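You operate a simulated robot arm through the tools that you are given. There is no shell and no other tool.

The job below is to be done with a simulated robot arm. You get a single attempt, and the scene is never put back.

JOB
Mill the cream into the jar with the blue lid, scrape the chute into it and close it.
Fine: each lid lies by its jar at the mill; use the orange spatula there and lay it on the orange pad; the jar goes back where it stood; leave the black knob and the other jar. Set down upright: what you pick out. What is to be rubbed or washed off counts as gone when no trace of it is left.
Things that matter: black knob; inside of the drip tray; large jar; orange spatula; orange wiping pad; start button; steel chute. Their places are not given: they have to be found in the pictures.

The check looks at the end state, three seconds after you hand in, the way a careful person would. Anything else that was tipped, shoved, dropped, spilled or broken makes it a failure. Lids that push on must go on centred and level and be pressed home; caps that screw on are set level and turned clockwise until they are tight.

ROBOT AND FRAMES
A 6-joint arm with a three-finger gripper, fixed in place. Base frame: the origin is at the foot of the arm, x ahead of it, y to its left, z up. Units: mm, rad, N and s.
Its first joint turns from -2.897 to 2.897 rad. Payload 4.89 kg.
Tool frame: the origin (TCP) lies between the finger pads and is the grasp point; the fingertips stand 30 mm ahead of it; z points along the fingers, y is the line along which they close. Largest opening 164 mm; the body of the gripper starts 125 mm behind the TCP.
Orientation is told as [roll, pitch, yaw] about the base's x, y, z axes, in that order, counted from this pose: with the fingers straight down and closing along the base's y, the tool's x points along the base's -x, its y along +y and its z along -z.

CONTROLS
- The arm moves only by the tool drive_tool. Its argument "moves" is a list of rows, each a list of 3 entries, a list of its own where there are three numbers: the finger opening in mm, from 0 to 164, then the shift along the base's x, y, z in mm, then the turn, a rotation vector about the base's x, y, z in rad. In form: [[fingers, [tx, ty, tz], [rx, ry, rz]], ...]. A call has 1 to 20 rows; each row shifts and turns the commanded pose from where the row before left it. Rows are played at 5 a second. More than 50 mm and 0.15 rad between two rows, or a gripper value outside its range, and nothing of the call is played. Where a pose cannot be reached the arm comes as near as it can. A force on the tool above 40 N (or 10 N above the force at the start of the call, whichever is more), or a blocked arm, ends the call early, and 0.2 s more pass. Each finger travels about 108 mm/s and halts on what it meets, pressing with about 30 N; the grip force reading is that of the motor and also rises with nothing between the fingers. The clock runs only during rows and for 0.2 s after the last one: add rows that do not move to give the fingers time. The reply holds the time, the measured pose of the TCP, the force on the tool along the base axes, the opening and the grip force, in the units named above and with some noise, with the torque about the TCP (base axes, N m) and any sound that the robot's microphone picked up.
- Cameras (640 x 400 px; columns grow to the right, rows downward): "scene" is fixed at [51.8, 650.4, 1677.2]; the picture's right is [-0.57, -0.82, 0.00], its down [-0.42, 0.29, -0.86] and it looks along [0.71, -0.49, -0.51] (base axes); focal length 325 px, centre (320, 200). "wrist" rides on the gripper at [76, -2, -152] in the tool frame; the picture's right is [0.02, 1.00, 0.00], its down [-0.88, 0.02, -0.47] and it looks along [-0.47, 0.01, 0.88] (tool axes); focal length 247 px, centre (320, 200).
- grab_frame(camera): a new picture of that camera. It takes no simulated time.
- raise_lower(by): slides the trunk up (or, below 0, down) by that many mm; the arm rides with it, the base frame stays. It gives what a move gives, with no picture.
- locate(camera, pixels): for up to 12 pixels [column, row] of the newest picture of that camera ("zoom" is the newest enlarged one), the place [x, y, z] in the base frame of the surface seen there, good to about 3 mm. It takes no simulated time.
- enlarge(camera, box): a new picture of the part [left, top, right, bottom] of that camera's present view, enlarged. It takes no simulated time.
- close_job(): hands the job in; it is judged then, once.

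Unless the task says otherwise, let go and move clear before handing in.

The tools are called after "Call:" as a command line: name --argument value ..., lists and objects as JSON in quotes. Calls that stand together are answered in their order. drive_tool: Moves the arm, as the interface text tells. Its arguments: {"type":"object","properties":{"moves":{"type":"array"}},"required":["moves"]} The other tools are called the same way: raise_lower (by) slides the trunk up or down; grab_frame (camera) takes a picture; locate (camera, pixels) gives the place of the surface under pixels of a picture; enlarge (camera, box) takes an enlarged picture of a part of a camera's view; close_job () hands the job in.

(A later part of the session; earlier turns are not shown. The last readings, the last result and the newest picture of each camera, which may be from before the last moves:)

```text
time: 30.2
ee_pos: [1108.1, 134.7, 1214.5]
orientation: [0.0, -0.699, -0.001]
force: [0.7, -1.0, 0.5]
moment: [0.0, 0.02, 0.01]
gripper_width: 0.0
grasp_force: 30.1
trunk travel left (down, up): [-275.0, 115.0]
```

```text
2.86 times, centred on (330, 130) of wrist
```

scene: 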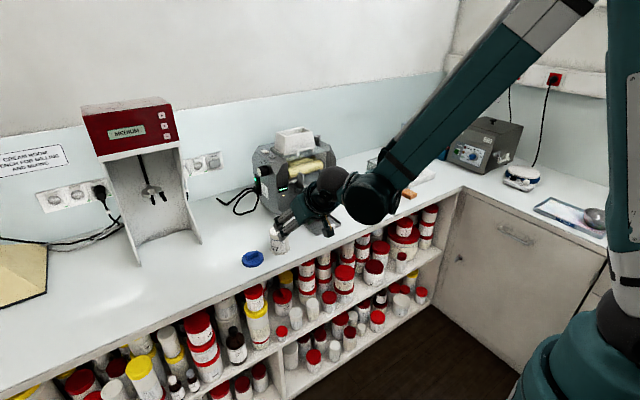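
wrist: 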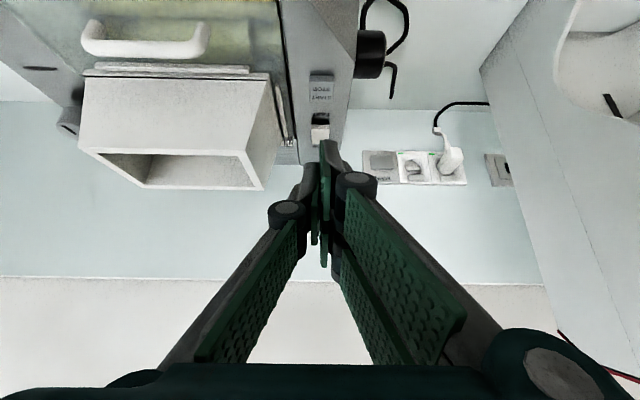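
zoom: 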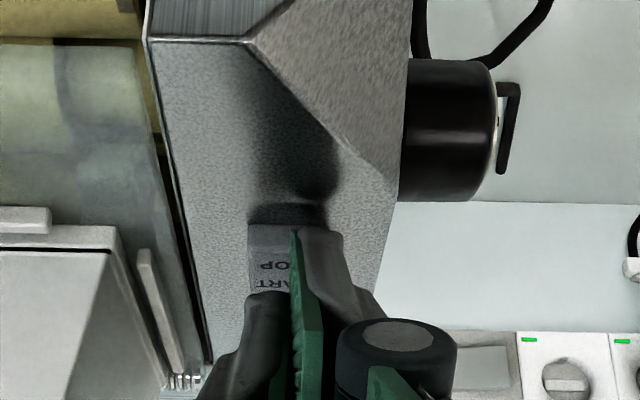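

The fingertips sit right over the button. I'll press down in small steps watching the force and sound.

Call:
drive_tool --moves '[[0, [0, 0, -2], [0, 0, 0]], [0, [0, 0, -2], [0, 0, 0]], [0, [0, 0, 0], [0, 0, 0]]]'

Call:
drive_tool --moves '[[0, [0, 0, -1.5], [0, 0, 0]], [0, [0, 0, 0], [0, 0, 0]]]'

Call:
drive_tool --moves '[[0, [0, 0, -1.5], [0, 0, 0]], [0, [0, 0, 0], [0, 0, 0]]]'

```text
time: 31.0
ee_pos: [1106.3, 133.8, 1210.4]
orientation: [0.0, -0.699, 0.0]
force: [-1.6, 0.8, 4.1]
moment: [0.0, 0.06, -0.01]
gripper_width: 0.0
grasp_force: 30.3
trunk travel left (down, up): [-275.0, 115.0]
heard: click
```

```text
time: 31.6
ee_pos: [1109.0, 133.6, 1209.0]
orientation: [-0.001, -0.702, -0.002]
force: [2.2, -0.7, 18.9]
moment: [0.05, -0.02, 0.0]
gripper_width: 0.0
grasp_force: 30.0
trunk travel left (down, up): [-275.0, 115.0]
```

```text
time: 32.2
ee_pos: [1108.6, 134.9, 1209.8]
orientation: [-0.001, -0.703, -0.003]
force: [-8.3, -1.1, 19.9]
moment: [0.07, 0.38, 0.0]
gripper_width: 0.0
grasp_force: 30.2
trunk travel left (down, up): [-275.0, 115.0]
stopped in row 2: the force on the tool passed its limit at 41 N (the readings are from after the stop); the commanded pose is now the measured one
```

A click was heard on first contact. I'll lift off the button and look at the display.

Call:
drive_tool --moves '[[0, [0, 0, 20], [0, 0, 0]], [0, [0, 0, 30], [0, 0, 0]], [0, [0, 0, 30], [0, 0, 0]]]'

Call:
enlarge --camera "scene" --box '[250, 120, 350, 220]'

Call:
grab_frame --camera "wrist"

```text
time: 33.0
ee_pos: [1110.3, 134.9, 1288.4]
orientation: [0.0, -0.703, -0.002]
force: [0.0, -0.3, -0.8]
moment: [-0.02, 0.06, 0.0]
gripper_width: 0.0
grasp_force: 30.3
trunk travel left (down, up): [-275.0, 115.0]
```

```text
4.00 times, centred on (300, 170) of scene
```

zoom: 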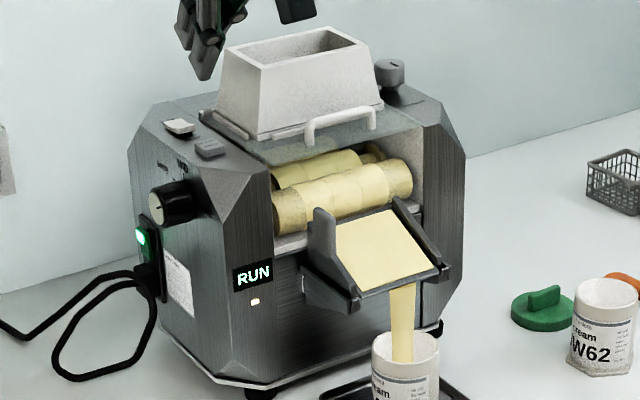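

```text
taken
```

wrist: 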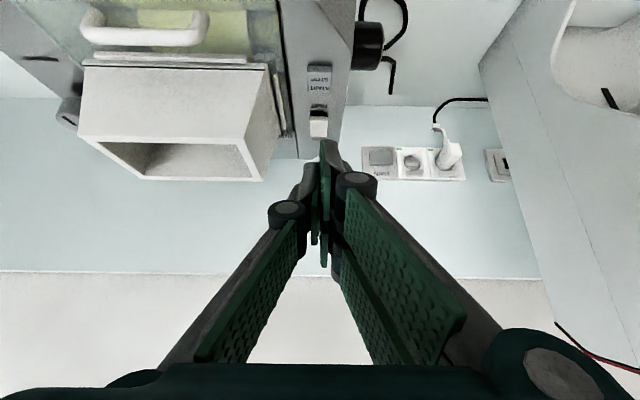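

The display reads RUN and the cream runs down the chute into the jar. I'll back the arm away toward the front while it mills, keeping watch.

Call:
drive_tool --moves '[[0, [-45, -10, 0], [0, 0, 0]], [0, [-45, -10, 0], [0, 0, 0]], [0, [-45, -10, 0], [0, 0, 0]], [0, [-45, -10, 0], [0, 0, 0]], [0, [-45, -10, 0], [0, 0, 0]], [0, [-45, -10, 0], [0, 0, 0]], [0, [-45, -10, 0], [0, 0, 0]]]'

Call:
enlarge --camera "scene" --box '[250, 130, 350, 250]'

Call:
grab_frame --camera "wrist"

```text
time: 34.6
ee_pos: [793.5, 64.6, 1287.6]
orientation: [-0.001, -0.702, 0.0]
force: [0.9, 0.0, -0.6]
moment: [-0.04, 0.09, -0.02]
gripper_width: 0.1
grasp_force: 29.4
trunk travel left (down, up): [-275.0, 115.0]
```

```text
3.33 times, centred on (300, 190) of scene
```

zoom: 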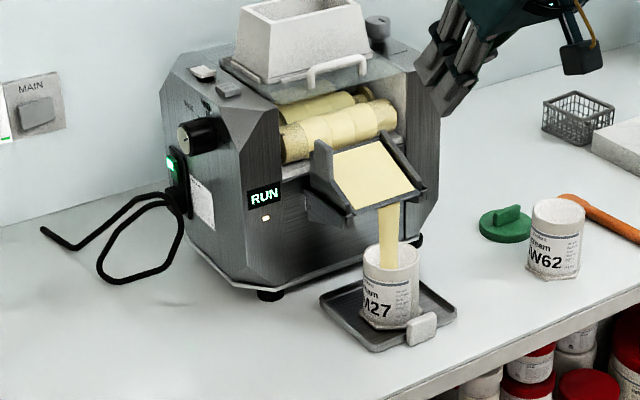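

```text
taken
```

wrist: 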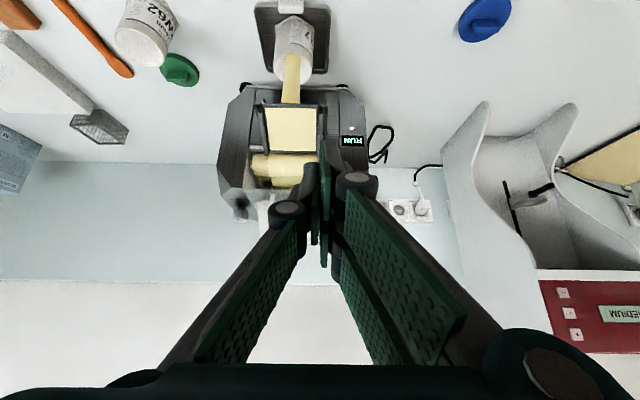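

The stream falls into the jar cleanly. While it mills I'll move across in front to the spatula side, changing the tilt to about 0.4 rad.

Call:
drive_tool --moves '[[20, [0, -42.7, -15], [0, 0.1, 0]], [40, [0, -42.7, -15], [0, 0.1, 0]], [60, [0, -42.7, -15], [0, 0.1, 0]], [60, [0, -42.7, -15], [0, 0, 0]], [60, [0, -42.7, -15], [0, 0, 0]], [60, [0, -42.7, -15], [0, 0, 0]], [60, [0, -42.7, -15], [0, 0, 0]], [60, [0, -42.7, -15], [0, 0, 0]], [60, [0, -42.7, -15], [0, 0, 0]], [60, [0, -42.7, -15], [0, 0, 0]], [60, [0, 0, 0], [0, 0, 0]]]'

Call:
enlarge --camera "scene" --box '[250, 130, 350, 250]'

Call:
grab_frame --camera "wrist"

```text
time: 37.0
ee_pos: [794.7, -364.6, 1138.5]
orientation: [0.001, -0.401, 0.0]
force: [0.0, -1.1, -0.2]
moment: [0.15, 0.0, 0.05]
gripper_width: 60.2
grasp_force: 0.0
trunk travel left (down, up): [-275.0, 115.0]
```

```text
3.33 times, centred on (300, 190) of scene
```

zoom: 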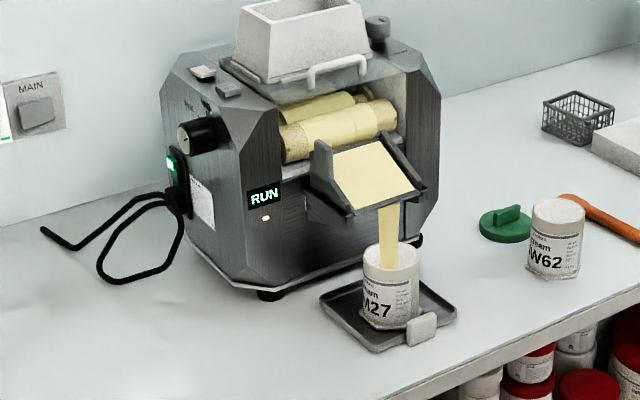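

```text
taken
```

wrist: 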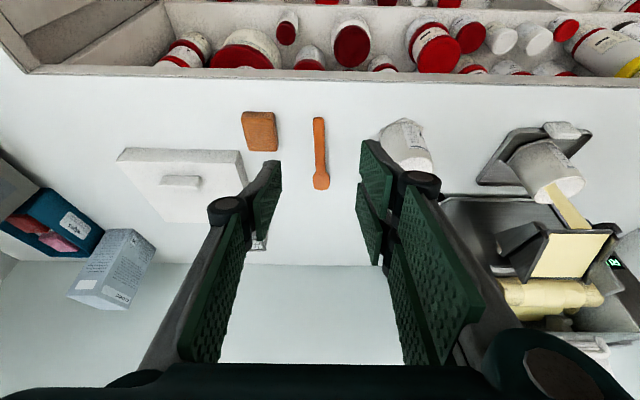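

Still RUN. I'll zoom in on the spatula for exact position and width while waiting.

Call:
enlarge --camera "wrist" --box '[285, 105, 365, 205]'

Call:
locate --camera "zoom" --pixels '[[300, 60], [300, 100], [302, 150], [304, 200], [306, 250], [285, 150], [318, 150], [312, 310], [283, 310], [340, 310], [312, 335], [285, 200]]'

```text
4.00 times, centred on (325, 155) of wrist
```

zoom: 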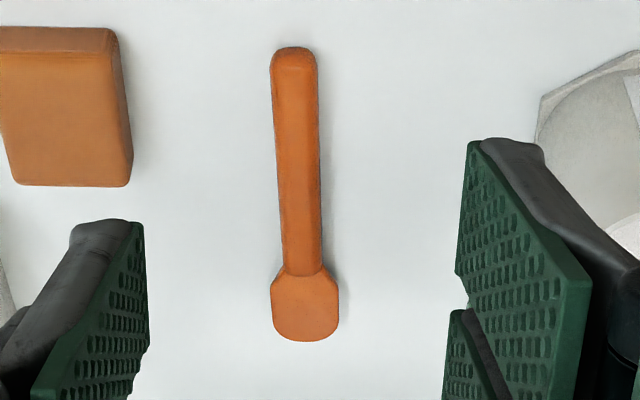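

```text
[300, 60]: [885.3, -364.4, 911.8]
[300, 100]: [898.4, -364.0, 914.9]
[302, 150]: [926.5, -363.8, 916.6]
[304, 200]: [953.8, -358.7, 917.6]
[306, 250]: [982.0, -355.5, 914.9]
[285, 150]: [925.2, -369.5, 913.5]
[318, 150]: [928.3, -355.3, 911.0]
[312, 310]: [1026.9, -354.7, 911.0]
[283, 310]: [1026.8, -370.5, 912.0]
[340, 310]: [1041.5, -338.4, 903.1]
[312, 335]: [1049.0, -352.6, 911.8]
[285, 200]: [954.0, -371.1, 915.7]
```

The spatula handle is about 19 mm wide and 17 mm high, turned by about 0.05 rad. I'll check jar W62's extents for clearance and the mill's state.

Call:
locate --camera "zoom" --pixels '[[540, 135], [545, 100], [560, 180], [600, 120]]'

Call:
drive_tool --moves '[[40, [30, 0, -20], [0, 0, 0.05]], [40, [40, 0, -25], [0, 0, 0]], [40, [45, 0, -20], [0, 0, 0]], [40, [40, 2, -25], [0, 0, 0]], [40, [0, 0, -30], [0, 0, 0]], [40, [0, 0, 0], [0, 0, 0]]]'

Call:
grab_frame --camera "wrist"

Call:
enlarge --camera "scene" --box '[290, 130, 450, 250]'

```text
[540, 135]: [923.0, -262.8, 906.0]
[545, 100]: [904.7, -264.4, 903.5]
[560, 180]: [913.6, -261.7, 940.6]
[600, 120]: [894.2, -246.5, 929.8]
```

```text
time: 38.4
ee_pos: [949.5, -360.9, 1017.7]
orientation: [0.0, -0.401, 0.048]
force: [1.7, -0.5, -0.6]
moment: [0.0, 0.07, -0.01]
gripper_width: 40.1
grasp_force: 0.0
trunk travel left (down, up): [-275.0, 115.0]
```

```text
taken
```

wrist: 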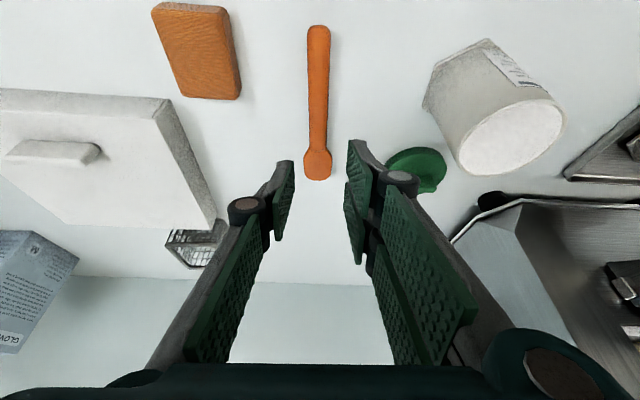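

```text
3.33 times, centred on (370, 190) of scene
```

zoom: 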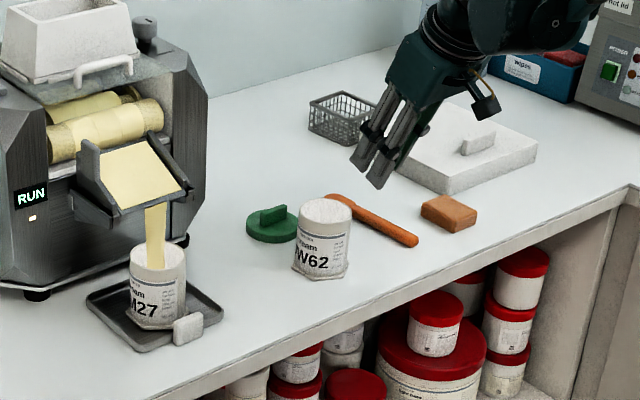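

The spatula's handle is aligned midway between the pads in the wrist picture (col 319). I'll check the white box's edge for finger clearance before going down.

Call:
locate --camera "wrist" --pixels '[[172, 105], [210, 210], [165, 150], [240, 90], [318, 60], [318, 100], [318, 130], [317, 165], [316, 178], [305, 165], [331, 165], [200, 150]]'

Call:
drive_tool --moves '[[40, [0, 0, 0], [0, 0, 0]], [40, [0, 0, 0], [0, 0, 0]], [40, [0, 0, 0], [0, 0, 0]]]'

```text
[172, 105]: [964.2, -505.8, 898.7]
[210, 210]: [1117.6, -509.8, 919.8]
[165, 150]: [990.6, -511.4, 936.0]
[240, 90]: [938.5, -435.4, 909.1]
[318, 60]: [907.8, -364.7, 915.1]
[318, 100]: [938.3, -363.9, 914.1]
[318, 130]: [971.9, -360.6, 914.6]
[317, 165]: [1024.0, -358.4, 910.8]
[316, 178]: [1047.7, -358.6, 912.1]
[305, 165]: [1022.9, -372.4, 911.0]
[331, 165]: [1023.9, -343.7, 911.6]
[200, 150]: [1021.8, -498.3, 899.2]
```

```text
time: 39.2
ee_pos: [948.2, -360.8, 1019.2]
orientation: [0.001, -0.401, 0.048]
force: [0.2, -0.2, -0.5]
moment: [0.01, -0.01, 0.0]
gripper_width: 40.2
grasp_force: 0.2
trunk travel left (down, up): [-275.0, 115.0]
```

The way is clear. I'll go down around the handle, stopping short of the table.

Call:
drive_tool --moves '[[40, [1, -1.5, -30], [0, 0, 0]], [40, [0, 0, -30], [0, 0, 0]], [40, [0, 0, -18], [0, 0, 0]], [40, [0, 0, 0], [0, 0, 0]]]'

Call:
drive_tool --moves '[[40, [0, 0, -4], [0, 0, 0]], [40, [0, 0, -2], [0, 0, 0]], [40, [0, 0, 0], [0, 0, 0]]]'

Call:
grab_frame --camera "wrist"

Call:
enlarge --camera "scene" --box '[270, 130, 430, 250]'

```text
time: 40.2
ee_pos: [949.9, -363.7, 938.5]
orientation: [0.001, -0.402, 0.049]
force: [0.7, 0.2, -0.2]
moment: [0.04, 0.01, -0.03]
gripper_width: 40.1
grasp_force: 0.1
trunk travel left (down, up): [-275.0, 115.0]
```

```text
time: 40.8
ee_pos: [949.1, -361.1, 937.8]
orientation: [0.001, -0.405, 0.049]
force: [-8.3, 5.0, 25.8]
moment: [0.77, 0.73, 0.16]
gripper_width: 43.5
grasp_force: 2.3
trunk travel left (down, up): [-275.0, 115.0]
stopped in row 2: the force on the tool passed its limit at 43 N (the readings are from after the stop); the commanded pose is now the measured one
```

```text
taken
```

wrist: 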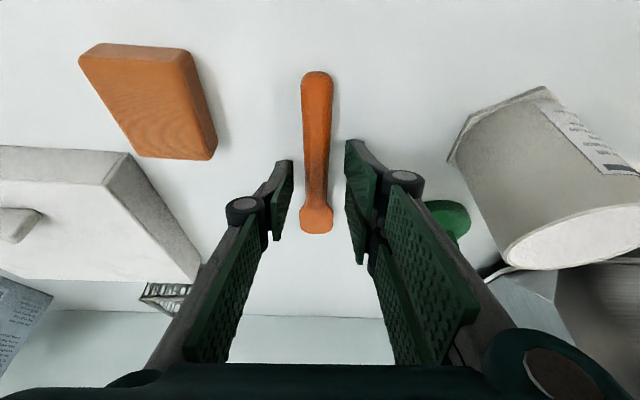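

```text
3.33 times, centred on (350, 190) of scene
```

zoom: 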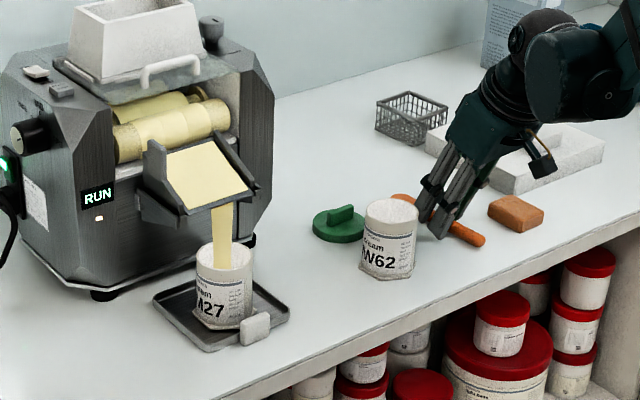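

The fingertips touched the table at TCP z≈938, with the pads on either side of the handle. I'll raise 3 mm and then close on the handle.

Call:
drive_tool --moves '[[40, [0, -0.5, 3], [0, 0, 0]], [40, [0, 0, 0], [0, 0, 0]], [40, [0, 0, 0], [0, 0, 0]]]'

Call:
grab_frame --camera "wrist"

Call:
enlarge --camera "scene" --box '[360, 150, 430, 220]'

```text
time: 41.6
ee_pos: [951.7, -362.6, 938.4]
orientation: [0.003, -0.405, 0.048]
force: [-3.1, 0.2, 4.7]
moment: [0.08, 0.25, 0.1]
gripper_width: 39.3
grasp_force: 0.0
trunk travel left (down, up): [-275.0, 115.0]
```

```text
taken
```

wrist: 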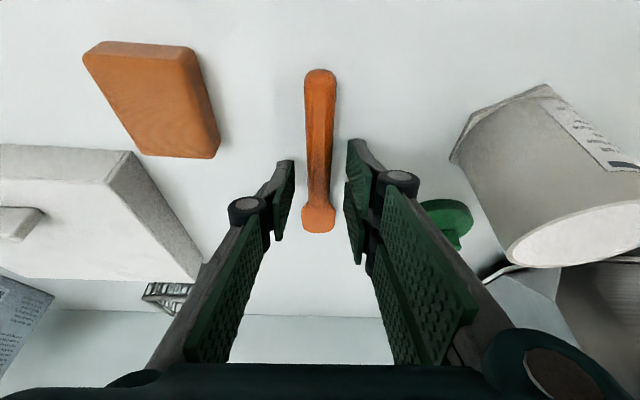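

```text
5.71 times, centred on (395, 185) of scene
```

zoom: 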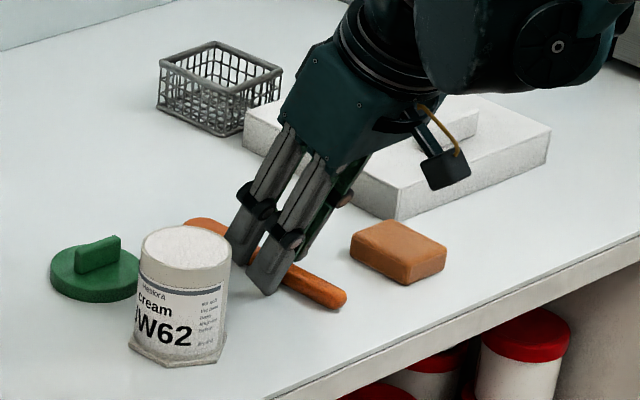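

Slight contact remains (4.7 N). I'll raise another 1.5 mm and close on the handle gently.

Call:
drive_tool --moves '[[40, [0, 0, 1.5], [0, 0, 0]], [32, [0, 0, 0], [0, 0, 0]], [26, [0, 0, 0], [0, 0, 0]], [22, [0, 0, 0], [0, 0, 0]], [18, [0, 0, 0], [0, 0, 0]], [14, [0, 0, 0], [0, 0, 0]], [8, [0, 0, 0], [0, 0, 0]], [8, [0, 0, 0], [0, 0, 0]]]'

Call:
grab_frame --camera "wrist"

Call:
enlarge --camera "scene" --box '[270, 130, 430, 250]'

```text
time: 43.4
ee_pos: [950.6, -363.1, 941.1]
orientation: [0.001, -0.402, 0.05]
force: [-0.1, 0.8, -0.2]
moment: [-0.02, 0.01, 0.02]
gripper_width: 17.8
grasp_force: 29.9
trunk travel left (down, up): [-275.0, 115.0]
```

```text
taken
```

wrist: 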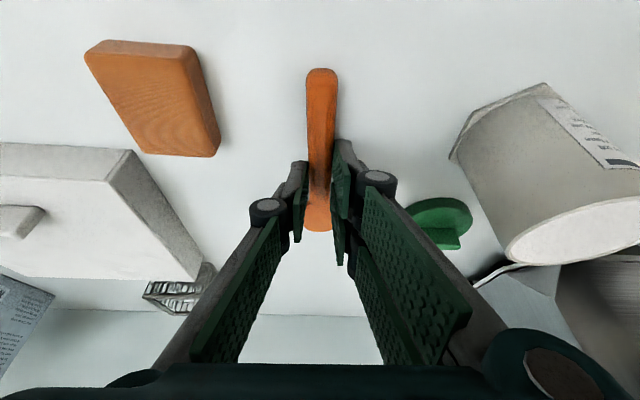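

```text
3.33 times, centred on (350, 190) of scene
```

zoom: 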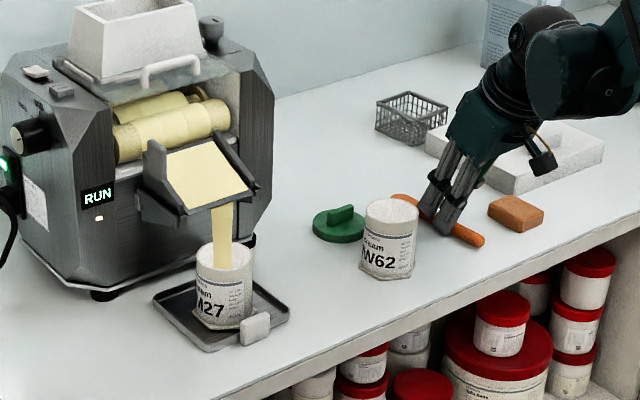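

The handle is gripped (17.8 mm, 30 N). I'll lift the spatula straight up and check how it hangs.

Call:
drive_tool --moves '[[8, [0, 0, 5], [0, 0, 0]], [8, [0, 0, 15], [0, 0, 0]], [8, [0, 0, 30], [0, 0, 0]], [8, [0, 0, 30], [0, 0, 0]], [8, [0, 0, 0], [0, 0, 0]]]'

Call:
grab_frame --camera "wrist"

Call:
enlarge --camera "scene" --box '[330, 120, 430, 220]'

Call:
enlarge --camera "scene" --box '[250, 130, 350, 250]'

```text
time: 44.6
ee_pos: [950.8, -362.1, 1021.7]
orientation: [0.001, -0.405, 0.048]
force: [0.0, 0.1, -0.9]
moment: [0.0, -0.04, -0.07]
gripper_width: 17.9
grasp_force: 29.7
trunk travel left (down, up): [-275.0, 115.0]
```

```text
taken
```

wrist: 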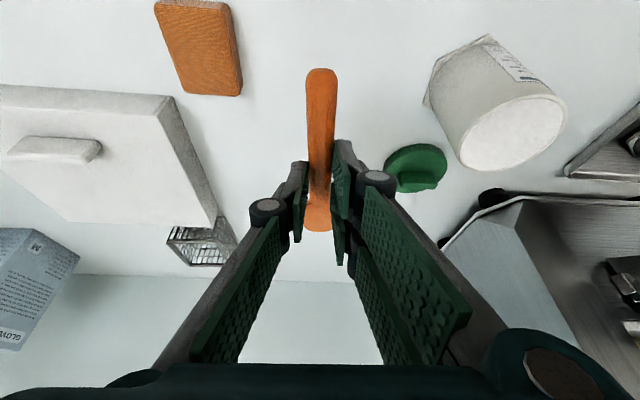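

```text
4.00 times, centred on (380, 170) of scene
```

zoom: 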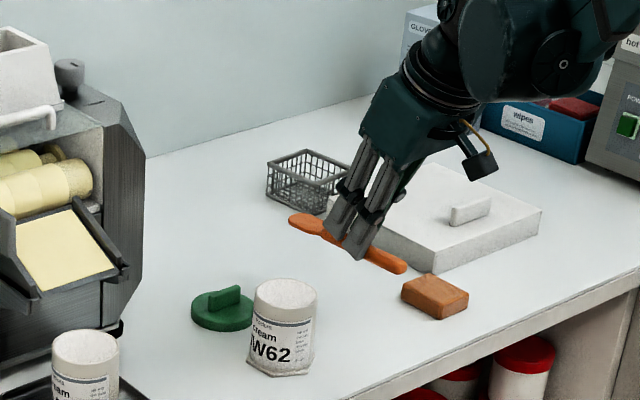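

```text
3.33 times, centred on (300, 190) of scene
```

zoom: 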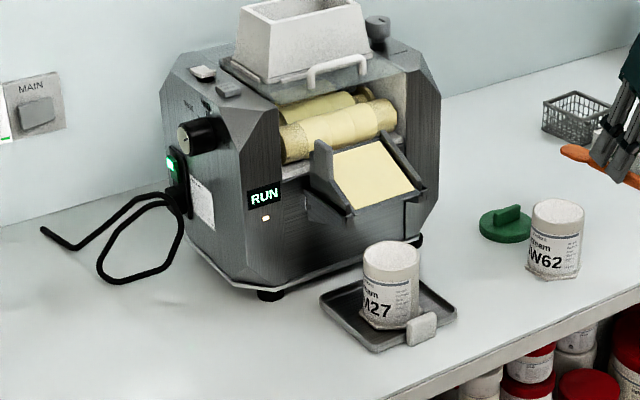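

The stream has ended with cream left on the chute, though the display still says RUN. I'll wait a bit and look again at the display, the hopper and the rollers.

Call:
drive_tool --moves '[[8, [0, 0, 0], [0, 0, 0]], [8, [0, 0, 0], [0, 0, 0]], [8, [0, 0, 0], [0, 0, 0]], [8, [0, 0, 0], [0, 0, 0]], [8, [0, 0, 0], [0, 0, 0]], [8, [0, 0, 0], [0, 0, 0]], [8, [0, 0, 0], [0, 0, 0]], [8, [0, 0, 0], [0, 0, 0]], [8, [0, 0, 0], [0, 0, 0]], [8, [0, 0, 0], [0, 0, 0]]]'

Call:
enlarge --camera "scene" --box '[260, 130, 340, 210]'

```text
time: 46.8
ee_pos: [951.3, -362.7, 1020.5]
orientation: [0.002, -0.403, 0.05]
force: [0.4, -0.5, -0.6]
moment: [0.0, -0.01, 0.0]
gripper_width: 18.0
grasp_force: 29.9
trunk travel left (down, up): [-275.0, 115.0]
```

```text
5.00 times, centred on (300, 170) of scene
```

zoom: 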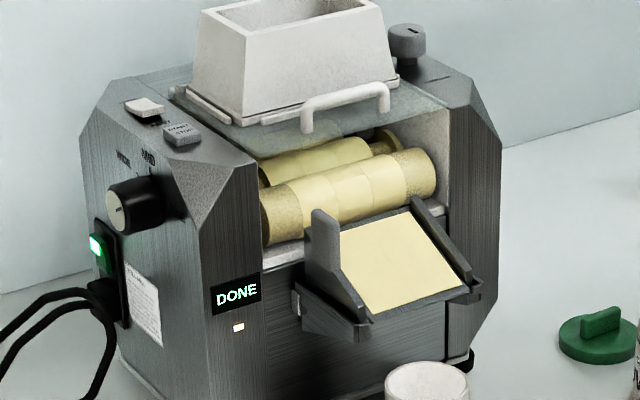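

The display now reads DONE, so the mill stopped by itself. I'll measure the cream patch on the chute and the spatula's blade relative to the tool.

Call:
locate --camera "zoom" --pixels '[[343, 250], [405, 215], [465, 288], [378, 318], [400, 265], [340, 285], [430, 245], [410, 232], [320, 215], [420, 205], [470, 280], [365, 310]]'

Call:
enlarge --camera "scene" --box '[380, 155, 440, 195]'

Call:
enlarge --camera "scene" --box '[390, 155, 440, 200]'

```text
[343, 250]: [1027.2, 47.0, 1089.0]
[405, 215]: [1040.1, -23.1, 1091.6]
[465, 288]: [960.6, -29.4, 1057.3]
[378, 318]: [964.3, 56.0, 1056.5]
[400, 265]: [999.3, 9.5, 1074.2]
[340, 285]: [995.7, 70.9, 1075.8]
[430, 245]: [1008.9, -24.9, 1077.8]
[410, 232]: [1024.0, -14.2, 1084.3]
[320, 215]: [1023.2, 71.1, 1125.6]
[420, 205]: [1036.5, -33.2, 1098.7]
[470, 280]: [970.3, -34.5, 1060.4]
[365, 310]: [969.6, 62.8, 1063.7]
```

```text
10.00 times, centred on (410, 175) of scene
```

zoom: 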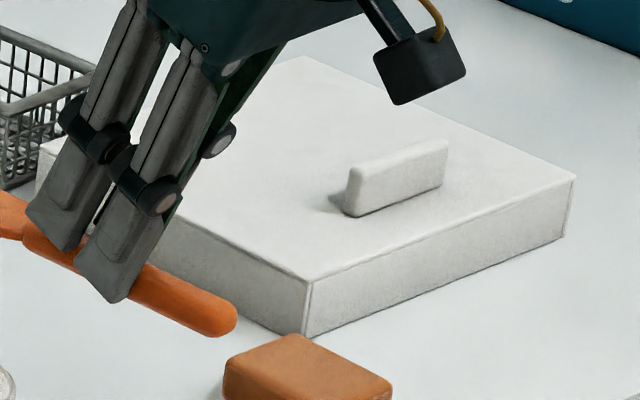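

```text
8.89 times, centred on (415, 178) of scene
```

zoom: 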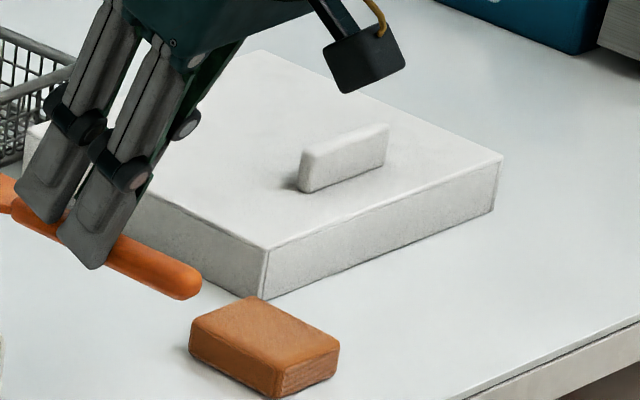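

The cream covers the full chute floor: x≈961–1040, y≈−29…57, on a slope of about 23°. I'll zoom on the spatula blade.

Call:
enlarge --camera "scene" --box '[360, 160, 420, 200]'

Call:
enlarge --camera "wrist" --box '[270, 60, 370, 250]'

Call:
locate --camera "wrist" --pixels '[[321, 72], [321, 90], [319, 120], [319, 140], [318, 190], [318, 210], [317, 228], [306, 215], [329, 215], [317, 231]]'

```text
10.00 times, centred on (390, 180) of scene
```

zoom: 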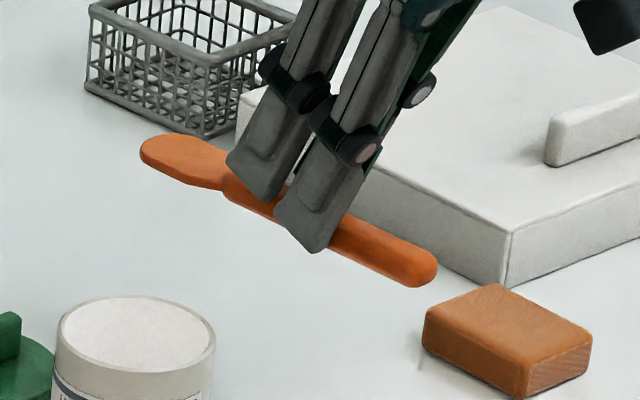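

```text
2.11 times, centred on (320, 155) of wrist
```

zoom: 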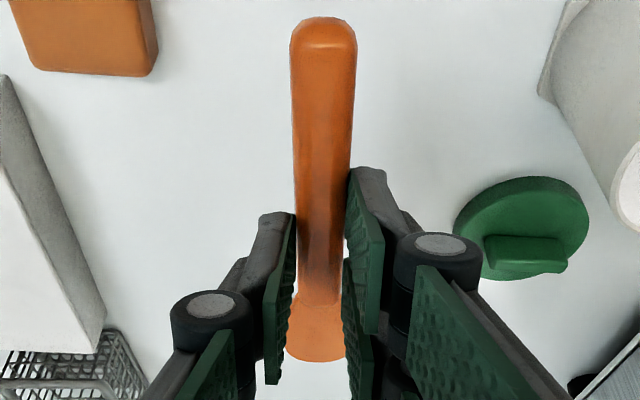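

```text
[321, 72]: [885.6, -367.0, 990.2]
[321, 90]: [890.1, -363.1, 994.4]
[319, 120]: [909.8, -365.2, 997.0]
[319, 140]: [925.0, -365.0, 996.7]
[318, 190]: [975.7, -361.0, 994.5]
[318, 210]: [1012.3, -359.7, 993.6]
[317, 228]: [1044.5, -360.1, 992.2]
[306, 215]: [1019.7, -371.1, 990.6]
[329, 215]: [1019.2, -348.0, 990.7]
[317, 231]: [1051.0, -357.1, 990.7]
```

The spatula is held level with its tip about 101 mm ahead of and 31–37 mm below the TCP. I'll lift it high, carry it across to in front of the chute, straighten the yaw and pitch the blade down 0.35 rad.

Call:
drive_tool --moves '[[8, [-17, 0, 45], [0, 0, 0]], [8, [-17, 0, 45], [0, 0, 0]], [8, [-17, 0, 45], [0, 0, 0]], [8, [-17, 0, 45], [0, 0, 0]], [8, [0, 47.2, 0], [0, 0, 0]], [8, [0, 47.2, 0], [0, 0, 0]], [8, [0, 47.2, 0], [0, 0, 0]], [8, [0, 47.2, 0], [0, 0, 0]], [8, [0, 47.2, 0], [0, 0, 0]], [8, [0, 47.2, 0], [0, 0, 0]], [8, [0, 47.2, 0], [0, 0, 0]], [8, [0, 47.2, 0], [0, 0, 0]], [8, [0, 0, 0], [0, 0.1167, -0.0167]], [8, [0, 0, 0], [0, 0.1167, -0.0167]], [8, [0, 0, 0], [0, 0.1167, -0.0167]], [8, [0, 0, 0], [0, 0, 0]]]'

Call:
grab_frame --camera "wrist"

Call:
enlarge --camera "scene" --box '[260, 130, 360, 230]'

```text
time: 50.2
ee_pos: [883.4, 15.5, 1200.2]
orientation: [0.011, -0.052, -0.003]
force: [1.5, -0.1, -0.9]
moment: [0.02, 0.18, 0.02]
gripper_width: 17.8
grasp_force: 29.8
trunk travel left (down, up): [-275.0, 115.0]
```

```text
taken
```

wrist: 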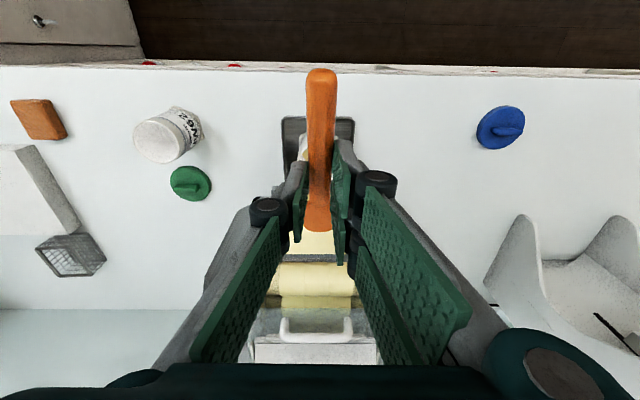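

```text
4.00 times, centred on (310, 180) of scene
```

zoom: 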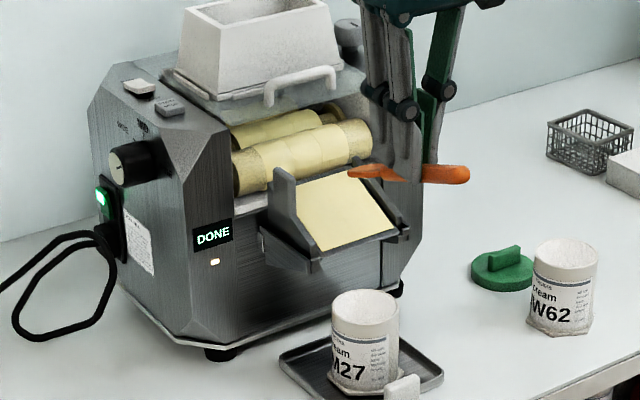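

The blade hovers in front of the chute, in line with it. I'll measure the blade tip's actual position to calibrate.

Call:
locate --camera "zoom" --pixels '[[352, 172], [360, 170], [370, 172], [385, 175], [375, 180], [365, 178], [450, 173], [465, 175]]'

Call:
enlarge --camera "scene" --box '[335, 160, 385, 190]'

Call:
locate --camera "wrist" --pixels '[[317, 229], [307, 220], [328, 220], [318, 210], [321, 80], [319, 140]]'

```text
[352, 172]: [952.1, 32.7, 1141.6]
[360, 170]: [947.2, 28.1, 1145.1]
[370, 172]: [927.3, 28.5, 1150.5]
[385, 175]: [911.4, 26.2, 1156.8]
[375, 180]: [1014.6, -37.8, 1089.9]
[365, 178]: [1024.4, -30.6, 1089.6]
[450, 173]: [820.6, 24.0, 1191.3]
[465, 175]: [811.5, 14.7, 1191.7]
```

```text
12.80 times, centred on (360, 175) of scene
```

zoom: 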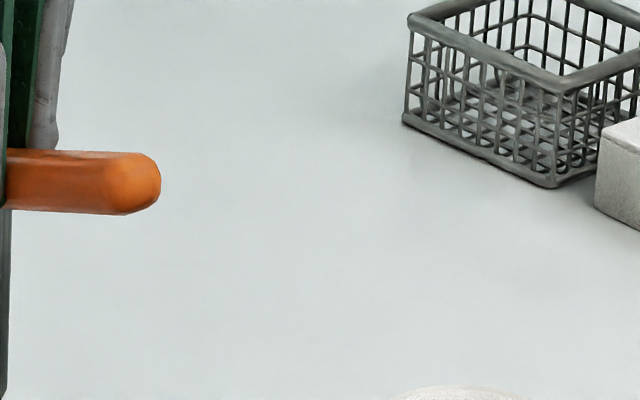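

```text
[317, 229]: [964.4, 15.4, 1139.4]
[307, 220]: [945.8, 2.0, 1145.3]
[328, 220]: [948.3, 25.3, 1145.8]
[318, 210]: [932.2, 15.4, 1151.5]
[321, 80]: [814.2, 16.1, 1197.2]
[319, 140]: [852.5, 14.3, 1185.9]
```

Calibration: blade tip is 84 mm ahead of and 63–69 mm below the TCP. I'll bring the tip over the top of the chute's middle, about 10 mm above the cream.

Call:
drive_tool --moves '[[8, [37.2, -0.5, -15.6], [-0.011, 0, 0.003]], [8, [37.2, -0.5, -15.6], [0, 0, 0]], [8, [0, 0, 0], [0, 0, 0]]]'

Call:
grab_frame --camera "wrist"

Call:
enlarge --camera "scene" --box '[280, 140, 350, 200]'

```text
time: 51.0
ee_pos: [960.4, 15.3, 1167.1]
orientation: [-0.001, -0.053, -0.001]
force: [2.7, -0.3, -2.0]
moment: [0.0, 0.34, -0.03]
gripper_width: 17.7
grasp_force: 30.3
trunk travel left (down, up): [-275.0, 115.0]
```

```text
taken
```

wrist: 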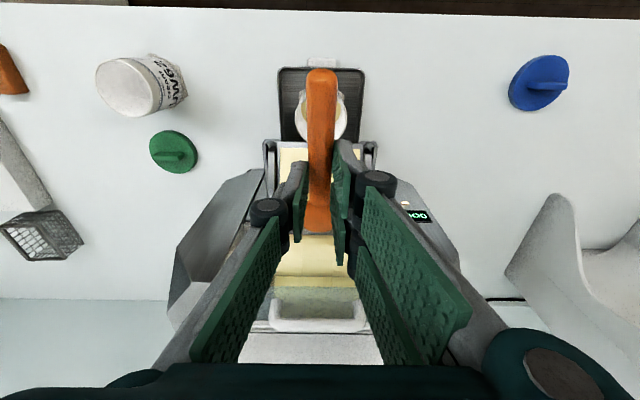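

```text
6.67 times, centred on (315, 170) of scene
```

zoom: 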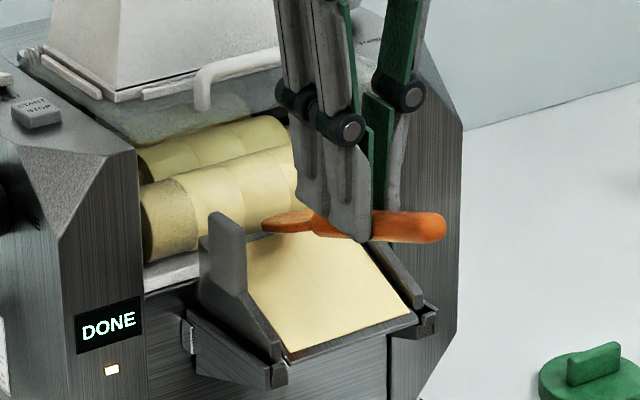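

The blade is just over the top of the chute. I'll let it settle and locate the tip and the chute's top edge.

Call:
drive_tool --moves '[[8, [0, 0, 0], [0, 0, 0]], [8, [0, 0, 0], [0, 0, 0]]]'

Call:
enlarge --camera "scene" --box '[290, 155, 340, 195]'

Call:
locate --camera "zoom" --pixels '[[240, 202], [250, 195], [250, 208], [260, 200], [300, 200], [270, 230], [300, 300], [230, 225], [350, 220], [420, 320], [265, 350], [200, 260]]'

```text
time: 51.6
ee_pos: [958.8, 14.1, 1168.8]
orientation: [-0.001, -0.054, 0.0]
force: [0.2, 0.0, -0.6]
moment: [0.02, 0.04, -0.01]
gripper_width: 18.1
grasp_force: 30.8
trunk travel left (down, up): [-275.0, 115.0]
```

```text
10.00 times, centred on (315, 175) of scene
```

zoom: 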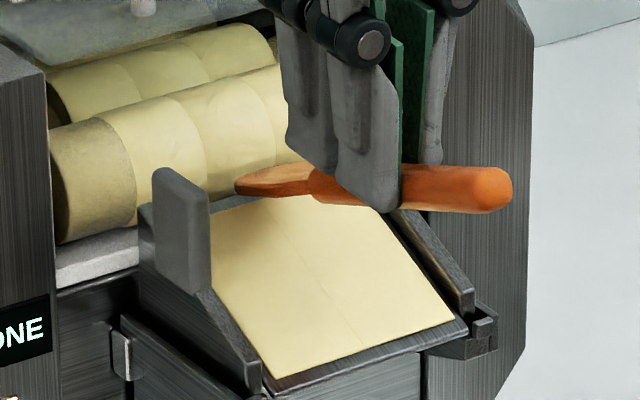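

```text
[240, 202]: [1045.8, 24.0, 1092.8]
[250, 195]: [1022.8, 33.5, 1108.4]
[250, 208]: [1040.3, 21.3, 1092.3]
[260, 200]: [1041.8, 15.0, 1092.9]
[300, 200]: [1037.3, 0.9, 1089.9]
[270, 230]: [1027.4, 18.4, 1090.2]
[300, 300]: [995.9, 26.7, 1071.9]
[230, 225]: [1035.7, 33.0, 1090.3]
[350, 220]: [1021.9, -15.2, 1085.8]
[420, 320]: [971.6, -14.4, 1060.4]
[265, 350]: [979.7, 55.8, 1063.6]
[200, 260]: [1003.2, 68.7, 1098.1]
```

The tip is about 10 mm above the chute's upper end. I'll lower it in small steps until it touches.

Call:
drive_tool --moves '[[8, [-1, 0, -3], [0, 0, 0]], [8, [0, 0, -3], [0, 0, 0]], [8, [0, 0, 0], [0, 0, 0]], [8, [0, 0, 0], [0, 0, 0]]]'

Call:
drive_tool --moves '[[8, [0, 0, -1.5], [0, 0, 0]], [8, [0, 0, 0], [0, 0, 0]]]'

Call:
drive_tool --moves '[[8, [0, 0, -1.5], [0, 0, 0]], [8, [0, 0, 0], [0, 0, 0]]]'

```text
time: 52.6
ee_pos: [957.7, 14.4, 1162.0]
orientation: [-0.002, -0.055, 0.0]
force: [0.2, 0.4, -0.1]
moment: [0.03, 0.02, -0.02]
gripper_width: 17.9
grasp_force: 30.6
trunk travel left (down, up): [-275.0, 115.0]
```

```text
time: 53.2
ee_pos: [957.8, 13.5, 1160.5]
orientation: [-0.001, -0.055, 0.001]
force: [-0.4, -0.1, 0.0]
moment: [-0.02, -0.02, 0.04]
gripper_width: 17.7
grasp_force: 29.5
trunk travel left (down, up): [-275.0, 115.0]
```

```text
time: 53.8
ee_pos: [956.7, 13.0, 1160.7]
orientation: [-0.003, -0.055, 0.0]
force: [-1.5, -0.3, 6.4]
moment: [-0.03, -0.46, -0.01]
gripper_width: 17.8
grasp_force: 30.1
trunk travel left (down, up): [-275.0, 115.0]
```

Contact: Fz≈6 N at the blade tip. I'll now draw the blade down the slope in the middle, first half of the stroke.

Call:
drive_tool --moves '[[8, [-7, 0, -3], [0, 0, 0]], [8, [-7, 0, -3], [0, 0, 0]], [8, [-7, 0, -3], [0, 0, 0]], [8, [-7, 0, -3], [0, 0, 0]]]'

Call:
enlarge --camera "scene" --box '[290, 155, 340, 195]'

Call:
grab_frame --camera "wrist"

```text
time: 54.8
ee_pos: [928.6, 14.3, 1147.9]
orientation: [-0.003, -0.057, 0.002]
force: [-0.4, -0.2, -0.3]
moment: [-0.01, 0.04, 0.03]
gripper_width: 17.9
grasp_force: 30.5
trunk travel left (down, up): [-275.0, 115.0]
```

```text
10.00 times, centred on (315, 175) of scene
```

zoom: 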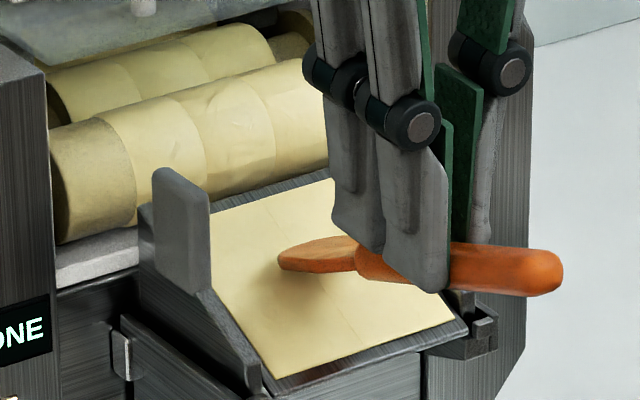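

```text
taken
```

wrist: 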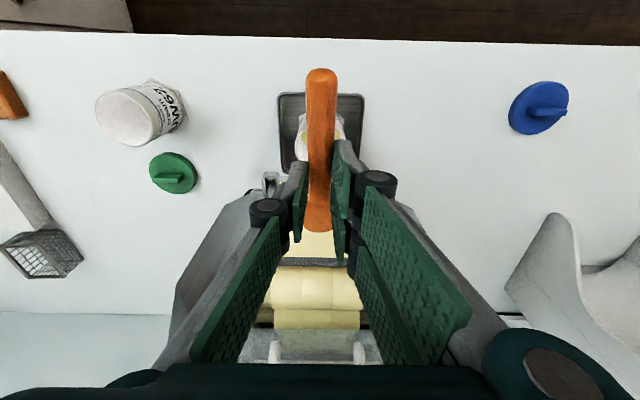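

The blade has lifted slightly off (force 0, shadow beneath). I'll lower in 1 mm steps here to find contact again.

Call:
drive_tool --moves '[[8, [0, 0, -1], [0, 0, 0]], [8, [0, 0, 0], [0, 0, 0]]]'

Call:
drive_tool --moves '[[8, [0, 0, -1], [0, 0, 0]], [8, [0, 0, 0], [0, 0, 0]]]'

Call:
drive_tool --moves '[[8, [0, 0, -1], [0, 0, 0]], [8, [0, 0, 0], [0, 0, 0]]]'

```text
time: 55.4
ee_pos: [929.1, 13.2, 1147.0]
orientation: [-0.001, -0.054, 0.0]
force: [-2.6, -0.2, 3.3]
moment: [0.02, -0.19, 0.03]
gripper_width: 18.0
grasp_force: 30.2
trunk travel left (down, up): [-275.0, 115.0]
```

```text
time: 56.0
ee_pos: [927.7, 14.7, 1147.9]
orientation: [-0.001, -0.054, 0.001]
force: [-4.3, 0.2, 9.3]
moment: [-0.04, -0.61, -0.03]
gripper_width: 17.9
grasp_force: 30.0
trunk travel left (down, up): [-275.0, 115.0]
```

```text
time: 56.6
ee_pos: [928.1, 13.9, 1145.7]
orientation: [-0.002, -0.054, 0.0]
force: [-5.3, 0.0, 8.8]
moment: [0.0, -0.48, 0.05]
gripper_width: 17.8
grasp_force: 29.5
trunk travel left (down, up): [-275.0, 115.0]
```

Contact is back (≈9 N). I'll continue down with a slightly steeper slope and check the effect.

Call:
drive_tool --moves '[[8, [-6, 0, -2.75], [0, 0, 0]], [8, [-6, 0, -2.75], [0, 0, 0]], [8, [-6, 0, -2.75], [0, 0, 0]], [8, [-6, 0, -2.75], [0, 0, 0]]]'

Call:
enlarge --camera "scene" --box '[290, 155, 340, 195]'

```text
time: 57.6
ee_pos: [904.2, 13.0, 1134.8]
orientation: [-0.003, -0.054, 0.0]
force: [-0.4, -1.0, 6.3]
moment: [0.05, -0.43, 0.04]
gripper_width: 17.8
grasp_force: 29.4
trunk travel left (down, up): [-275.0, 115.0]
```

```text
10.00 times, centred on (315, 175) of scene
```

zoom: 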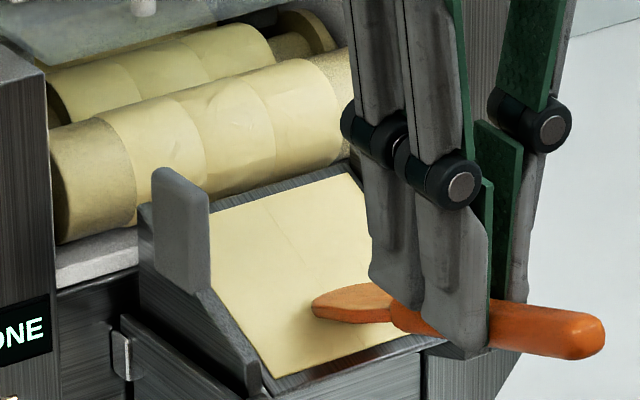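

No visible change yet behind the blade. I'll carry the stroke on over the lip and look again.

Call:
drive_tool --moves '[[8, [-6, 0, -2.8], [0, 0, 0]], [8, [-6, 0, -2.8], [0, 0, 0]], [8, [-6, 0, -2.8], [0, 0, 0]], [8, [-6, 0, -2.8], [0, 0, 0]]]'

Call:
enlarge --camera "scene" --box '[280, 150, 360, 230]'

Call:
grab_frame --camera "wrist"

```text
time: 58.6
ee_pos: [880.2, 14.6, 1123.1]
orientation: [-0.002, -0.054, 0.0]
force: [-0.8, 0.2, 3.3]
moment: [0.0, -0.16, -0.02]
gripper_width: 17.8
grasp_force: 29.6
trunk travel left (down, up): [-275.0, 115.0]
```

```text
5.00 times, centred on (320, 190) of scene
```

zoom: 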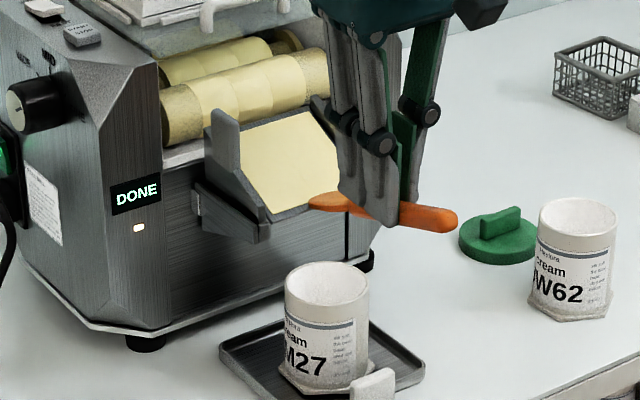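

```text
taken
```

wrist: 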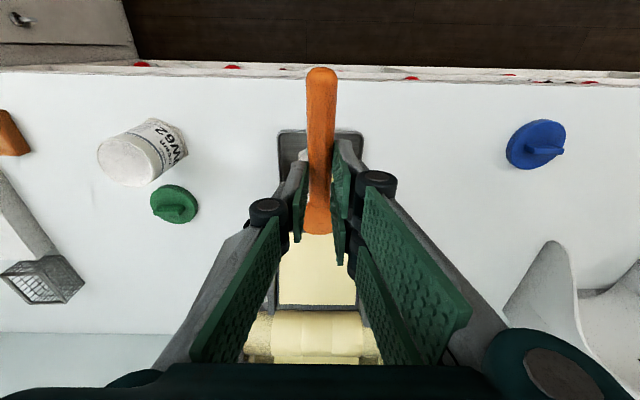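

The cream patch still looks whole. I'll lift the blade clear and zoom in on the chute to see whether any track was made.

Call:
drive_tool --moves '[[8, [-10, 0, 10], [0, 0, 0]], [8, [-40, 0, 25], [0, 0, 0]], [8, [-30, 0, 30], [0, 0, 0]], [8, [0, 0, 0], [0, 0, 0]]]'

Call:
enlarge --camera "scene" --box '[295, 160, 335, 190]'

Call:
enlarge --camera "wrist" --box '[250, 190, 390, 300]'

Call:
enlarge --camera "scene" --box '[310, 180, 370, 230]'

```text
time: 59.6
ee_pos: [798.4, 15.4, 1189.6]
orientation: [-0.004, -0.053, 0.0]
force: [-1.8, -0.7, 0.3]
moment: [0.01, -0.28, -0.02]
gripper_width: 18.0
grasp_force: 30.1
trunk travel left (down, up): [-275.0, 115.0]
```

```text
13.33 times, centred on (315, 175) of scene
```

zoom: 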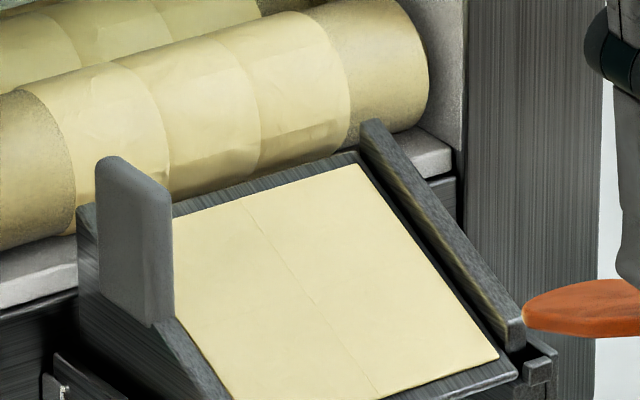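

```text
3.64 times, centred on (320, 245) of wrist
```

zoom: 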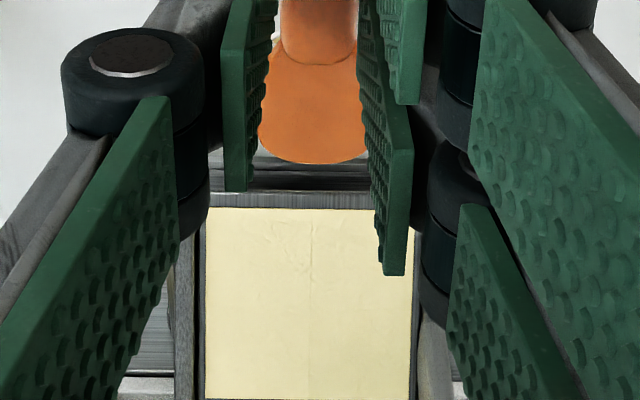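

```text
8.00 times, centred on (340, 205) of scene
```

zoom: 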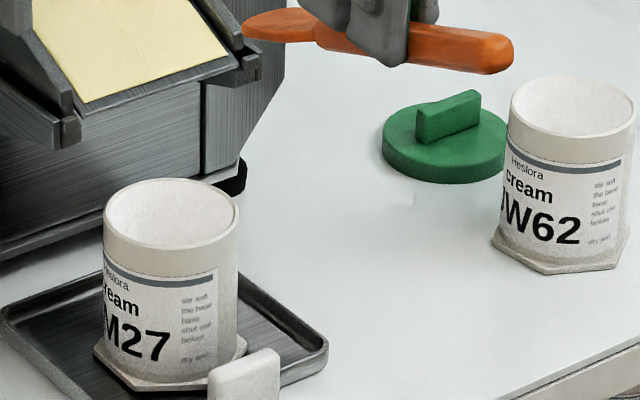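

The cream patch is untouched; it has a seam along its middle, right where I ran. I'll try a firmer stroke over the middle of the left half (y≈36), starting above the top end.

Call:
drive_tool --moves '[[8, [39, 5.4, 0], [0, 0, 0]], [8, [39, 5.4, 0], [0, 0, 0]], [8, [39, 5.4, -7], [0, 0, 0]], [8, [39, 5.3, -7], [0, 0, 0]], [8, [0, 0, 0], [0, 0, 0]], [8, [0, 0, -6], [0, 0, 0]], [8, [0, 0, -4], [0, 0, 0]], [8, [0, 0, -3], [0, 0, 0]], [8, [0, 0, 0], [0, 0, 0]]]'

Call:
enlarge --camera "scene" --box '[290, 155, 340, 195]'

```text
time: 61.6
ee_pos: [956.5, 35.4, 1160.4]
orientation: [-0.002, -0.056, 0.0]
force: [0.2, -0.6, -1.5]
moment: [0.01, 0.03, 0.0]
gripper_width: 17.8
grasp_force: 29.9
trunk travel left (down, up): [-275.0, 115.0]
```

```text
10.00 times, centred on (315, 175) of scene
```

zoom: 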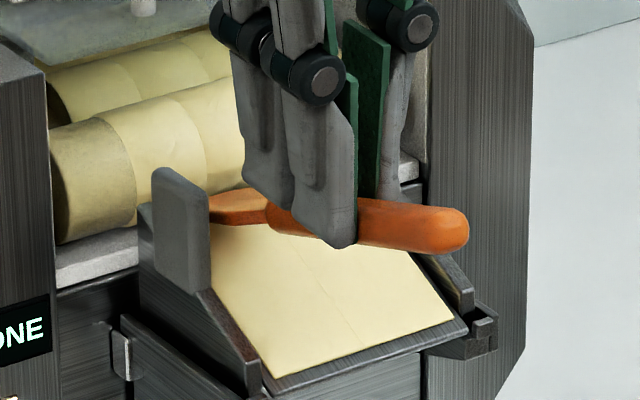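

Blade is over the left half just above the surface. I'll press down stepwise to about 10 N.

Call:
drive_tool --moves '[[8, [0, 0, -1], [0, 0, 0]], [8, [0, 0, 0], [0, 0, 0]]]'

Call:
drive_tool --moves '[[8, [0, 0, -1], [0, 0, 0]], [8, [0, 0, 0], [0, 0, 0]]]'

Call:
drive_tool --moves '[[8, [0, 0, -1], [0, 0, 0]], [8, [0, 0, 0], [0, 0, 0]]]'

```text
time: 62.2
ee_pos: [956.3, 35.6, 1159.4]
orientation: [0.0, -0.055, 0.001]
force: [0.1, 0.3, -0.6]
moment: [-0.02, 0.03, 0.01]
gripper_width: 17.8
grasp_force: 29.8
trunk travel left (down, up): [-275.0, 115.0]
```

```text
time: 62.8
ee_pos: [955.7, 35.3, 1158.9]
orientation: [-0.002, -0.052, -0.001]
force: [0.3, 0.1, -0.3]
moment: [0.02, 0.0, -0.02]
gripper_width: 17.7
grasp_force: 30.5
trunk travel left (down, up): [-275.0, 115.0]
```

```text
time: 63.4
ee_pos: [955.8, 35.2, 1157.8]
orientation: [-0.002, -0.053, -0.001]
force: [-0.2, -0.1, 0.6]
moment: [0.04, -0.03, 0.04]
gripper_width: 18.0
grasp_force: 30.0
trunk travel left (down, up): [-275.0, 115.0]
```

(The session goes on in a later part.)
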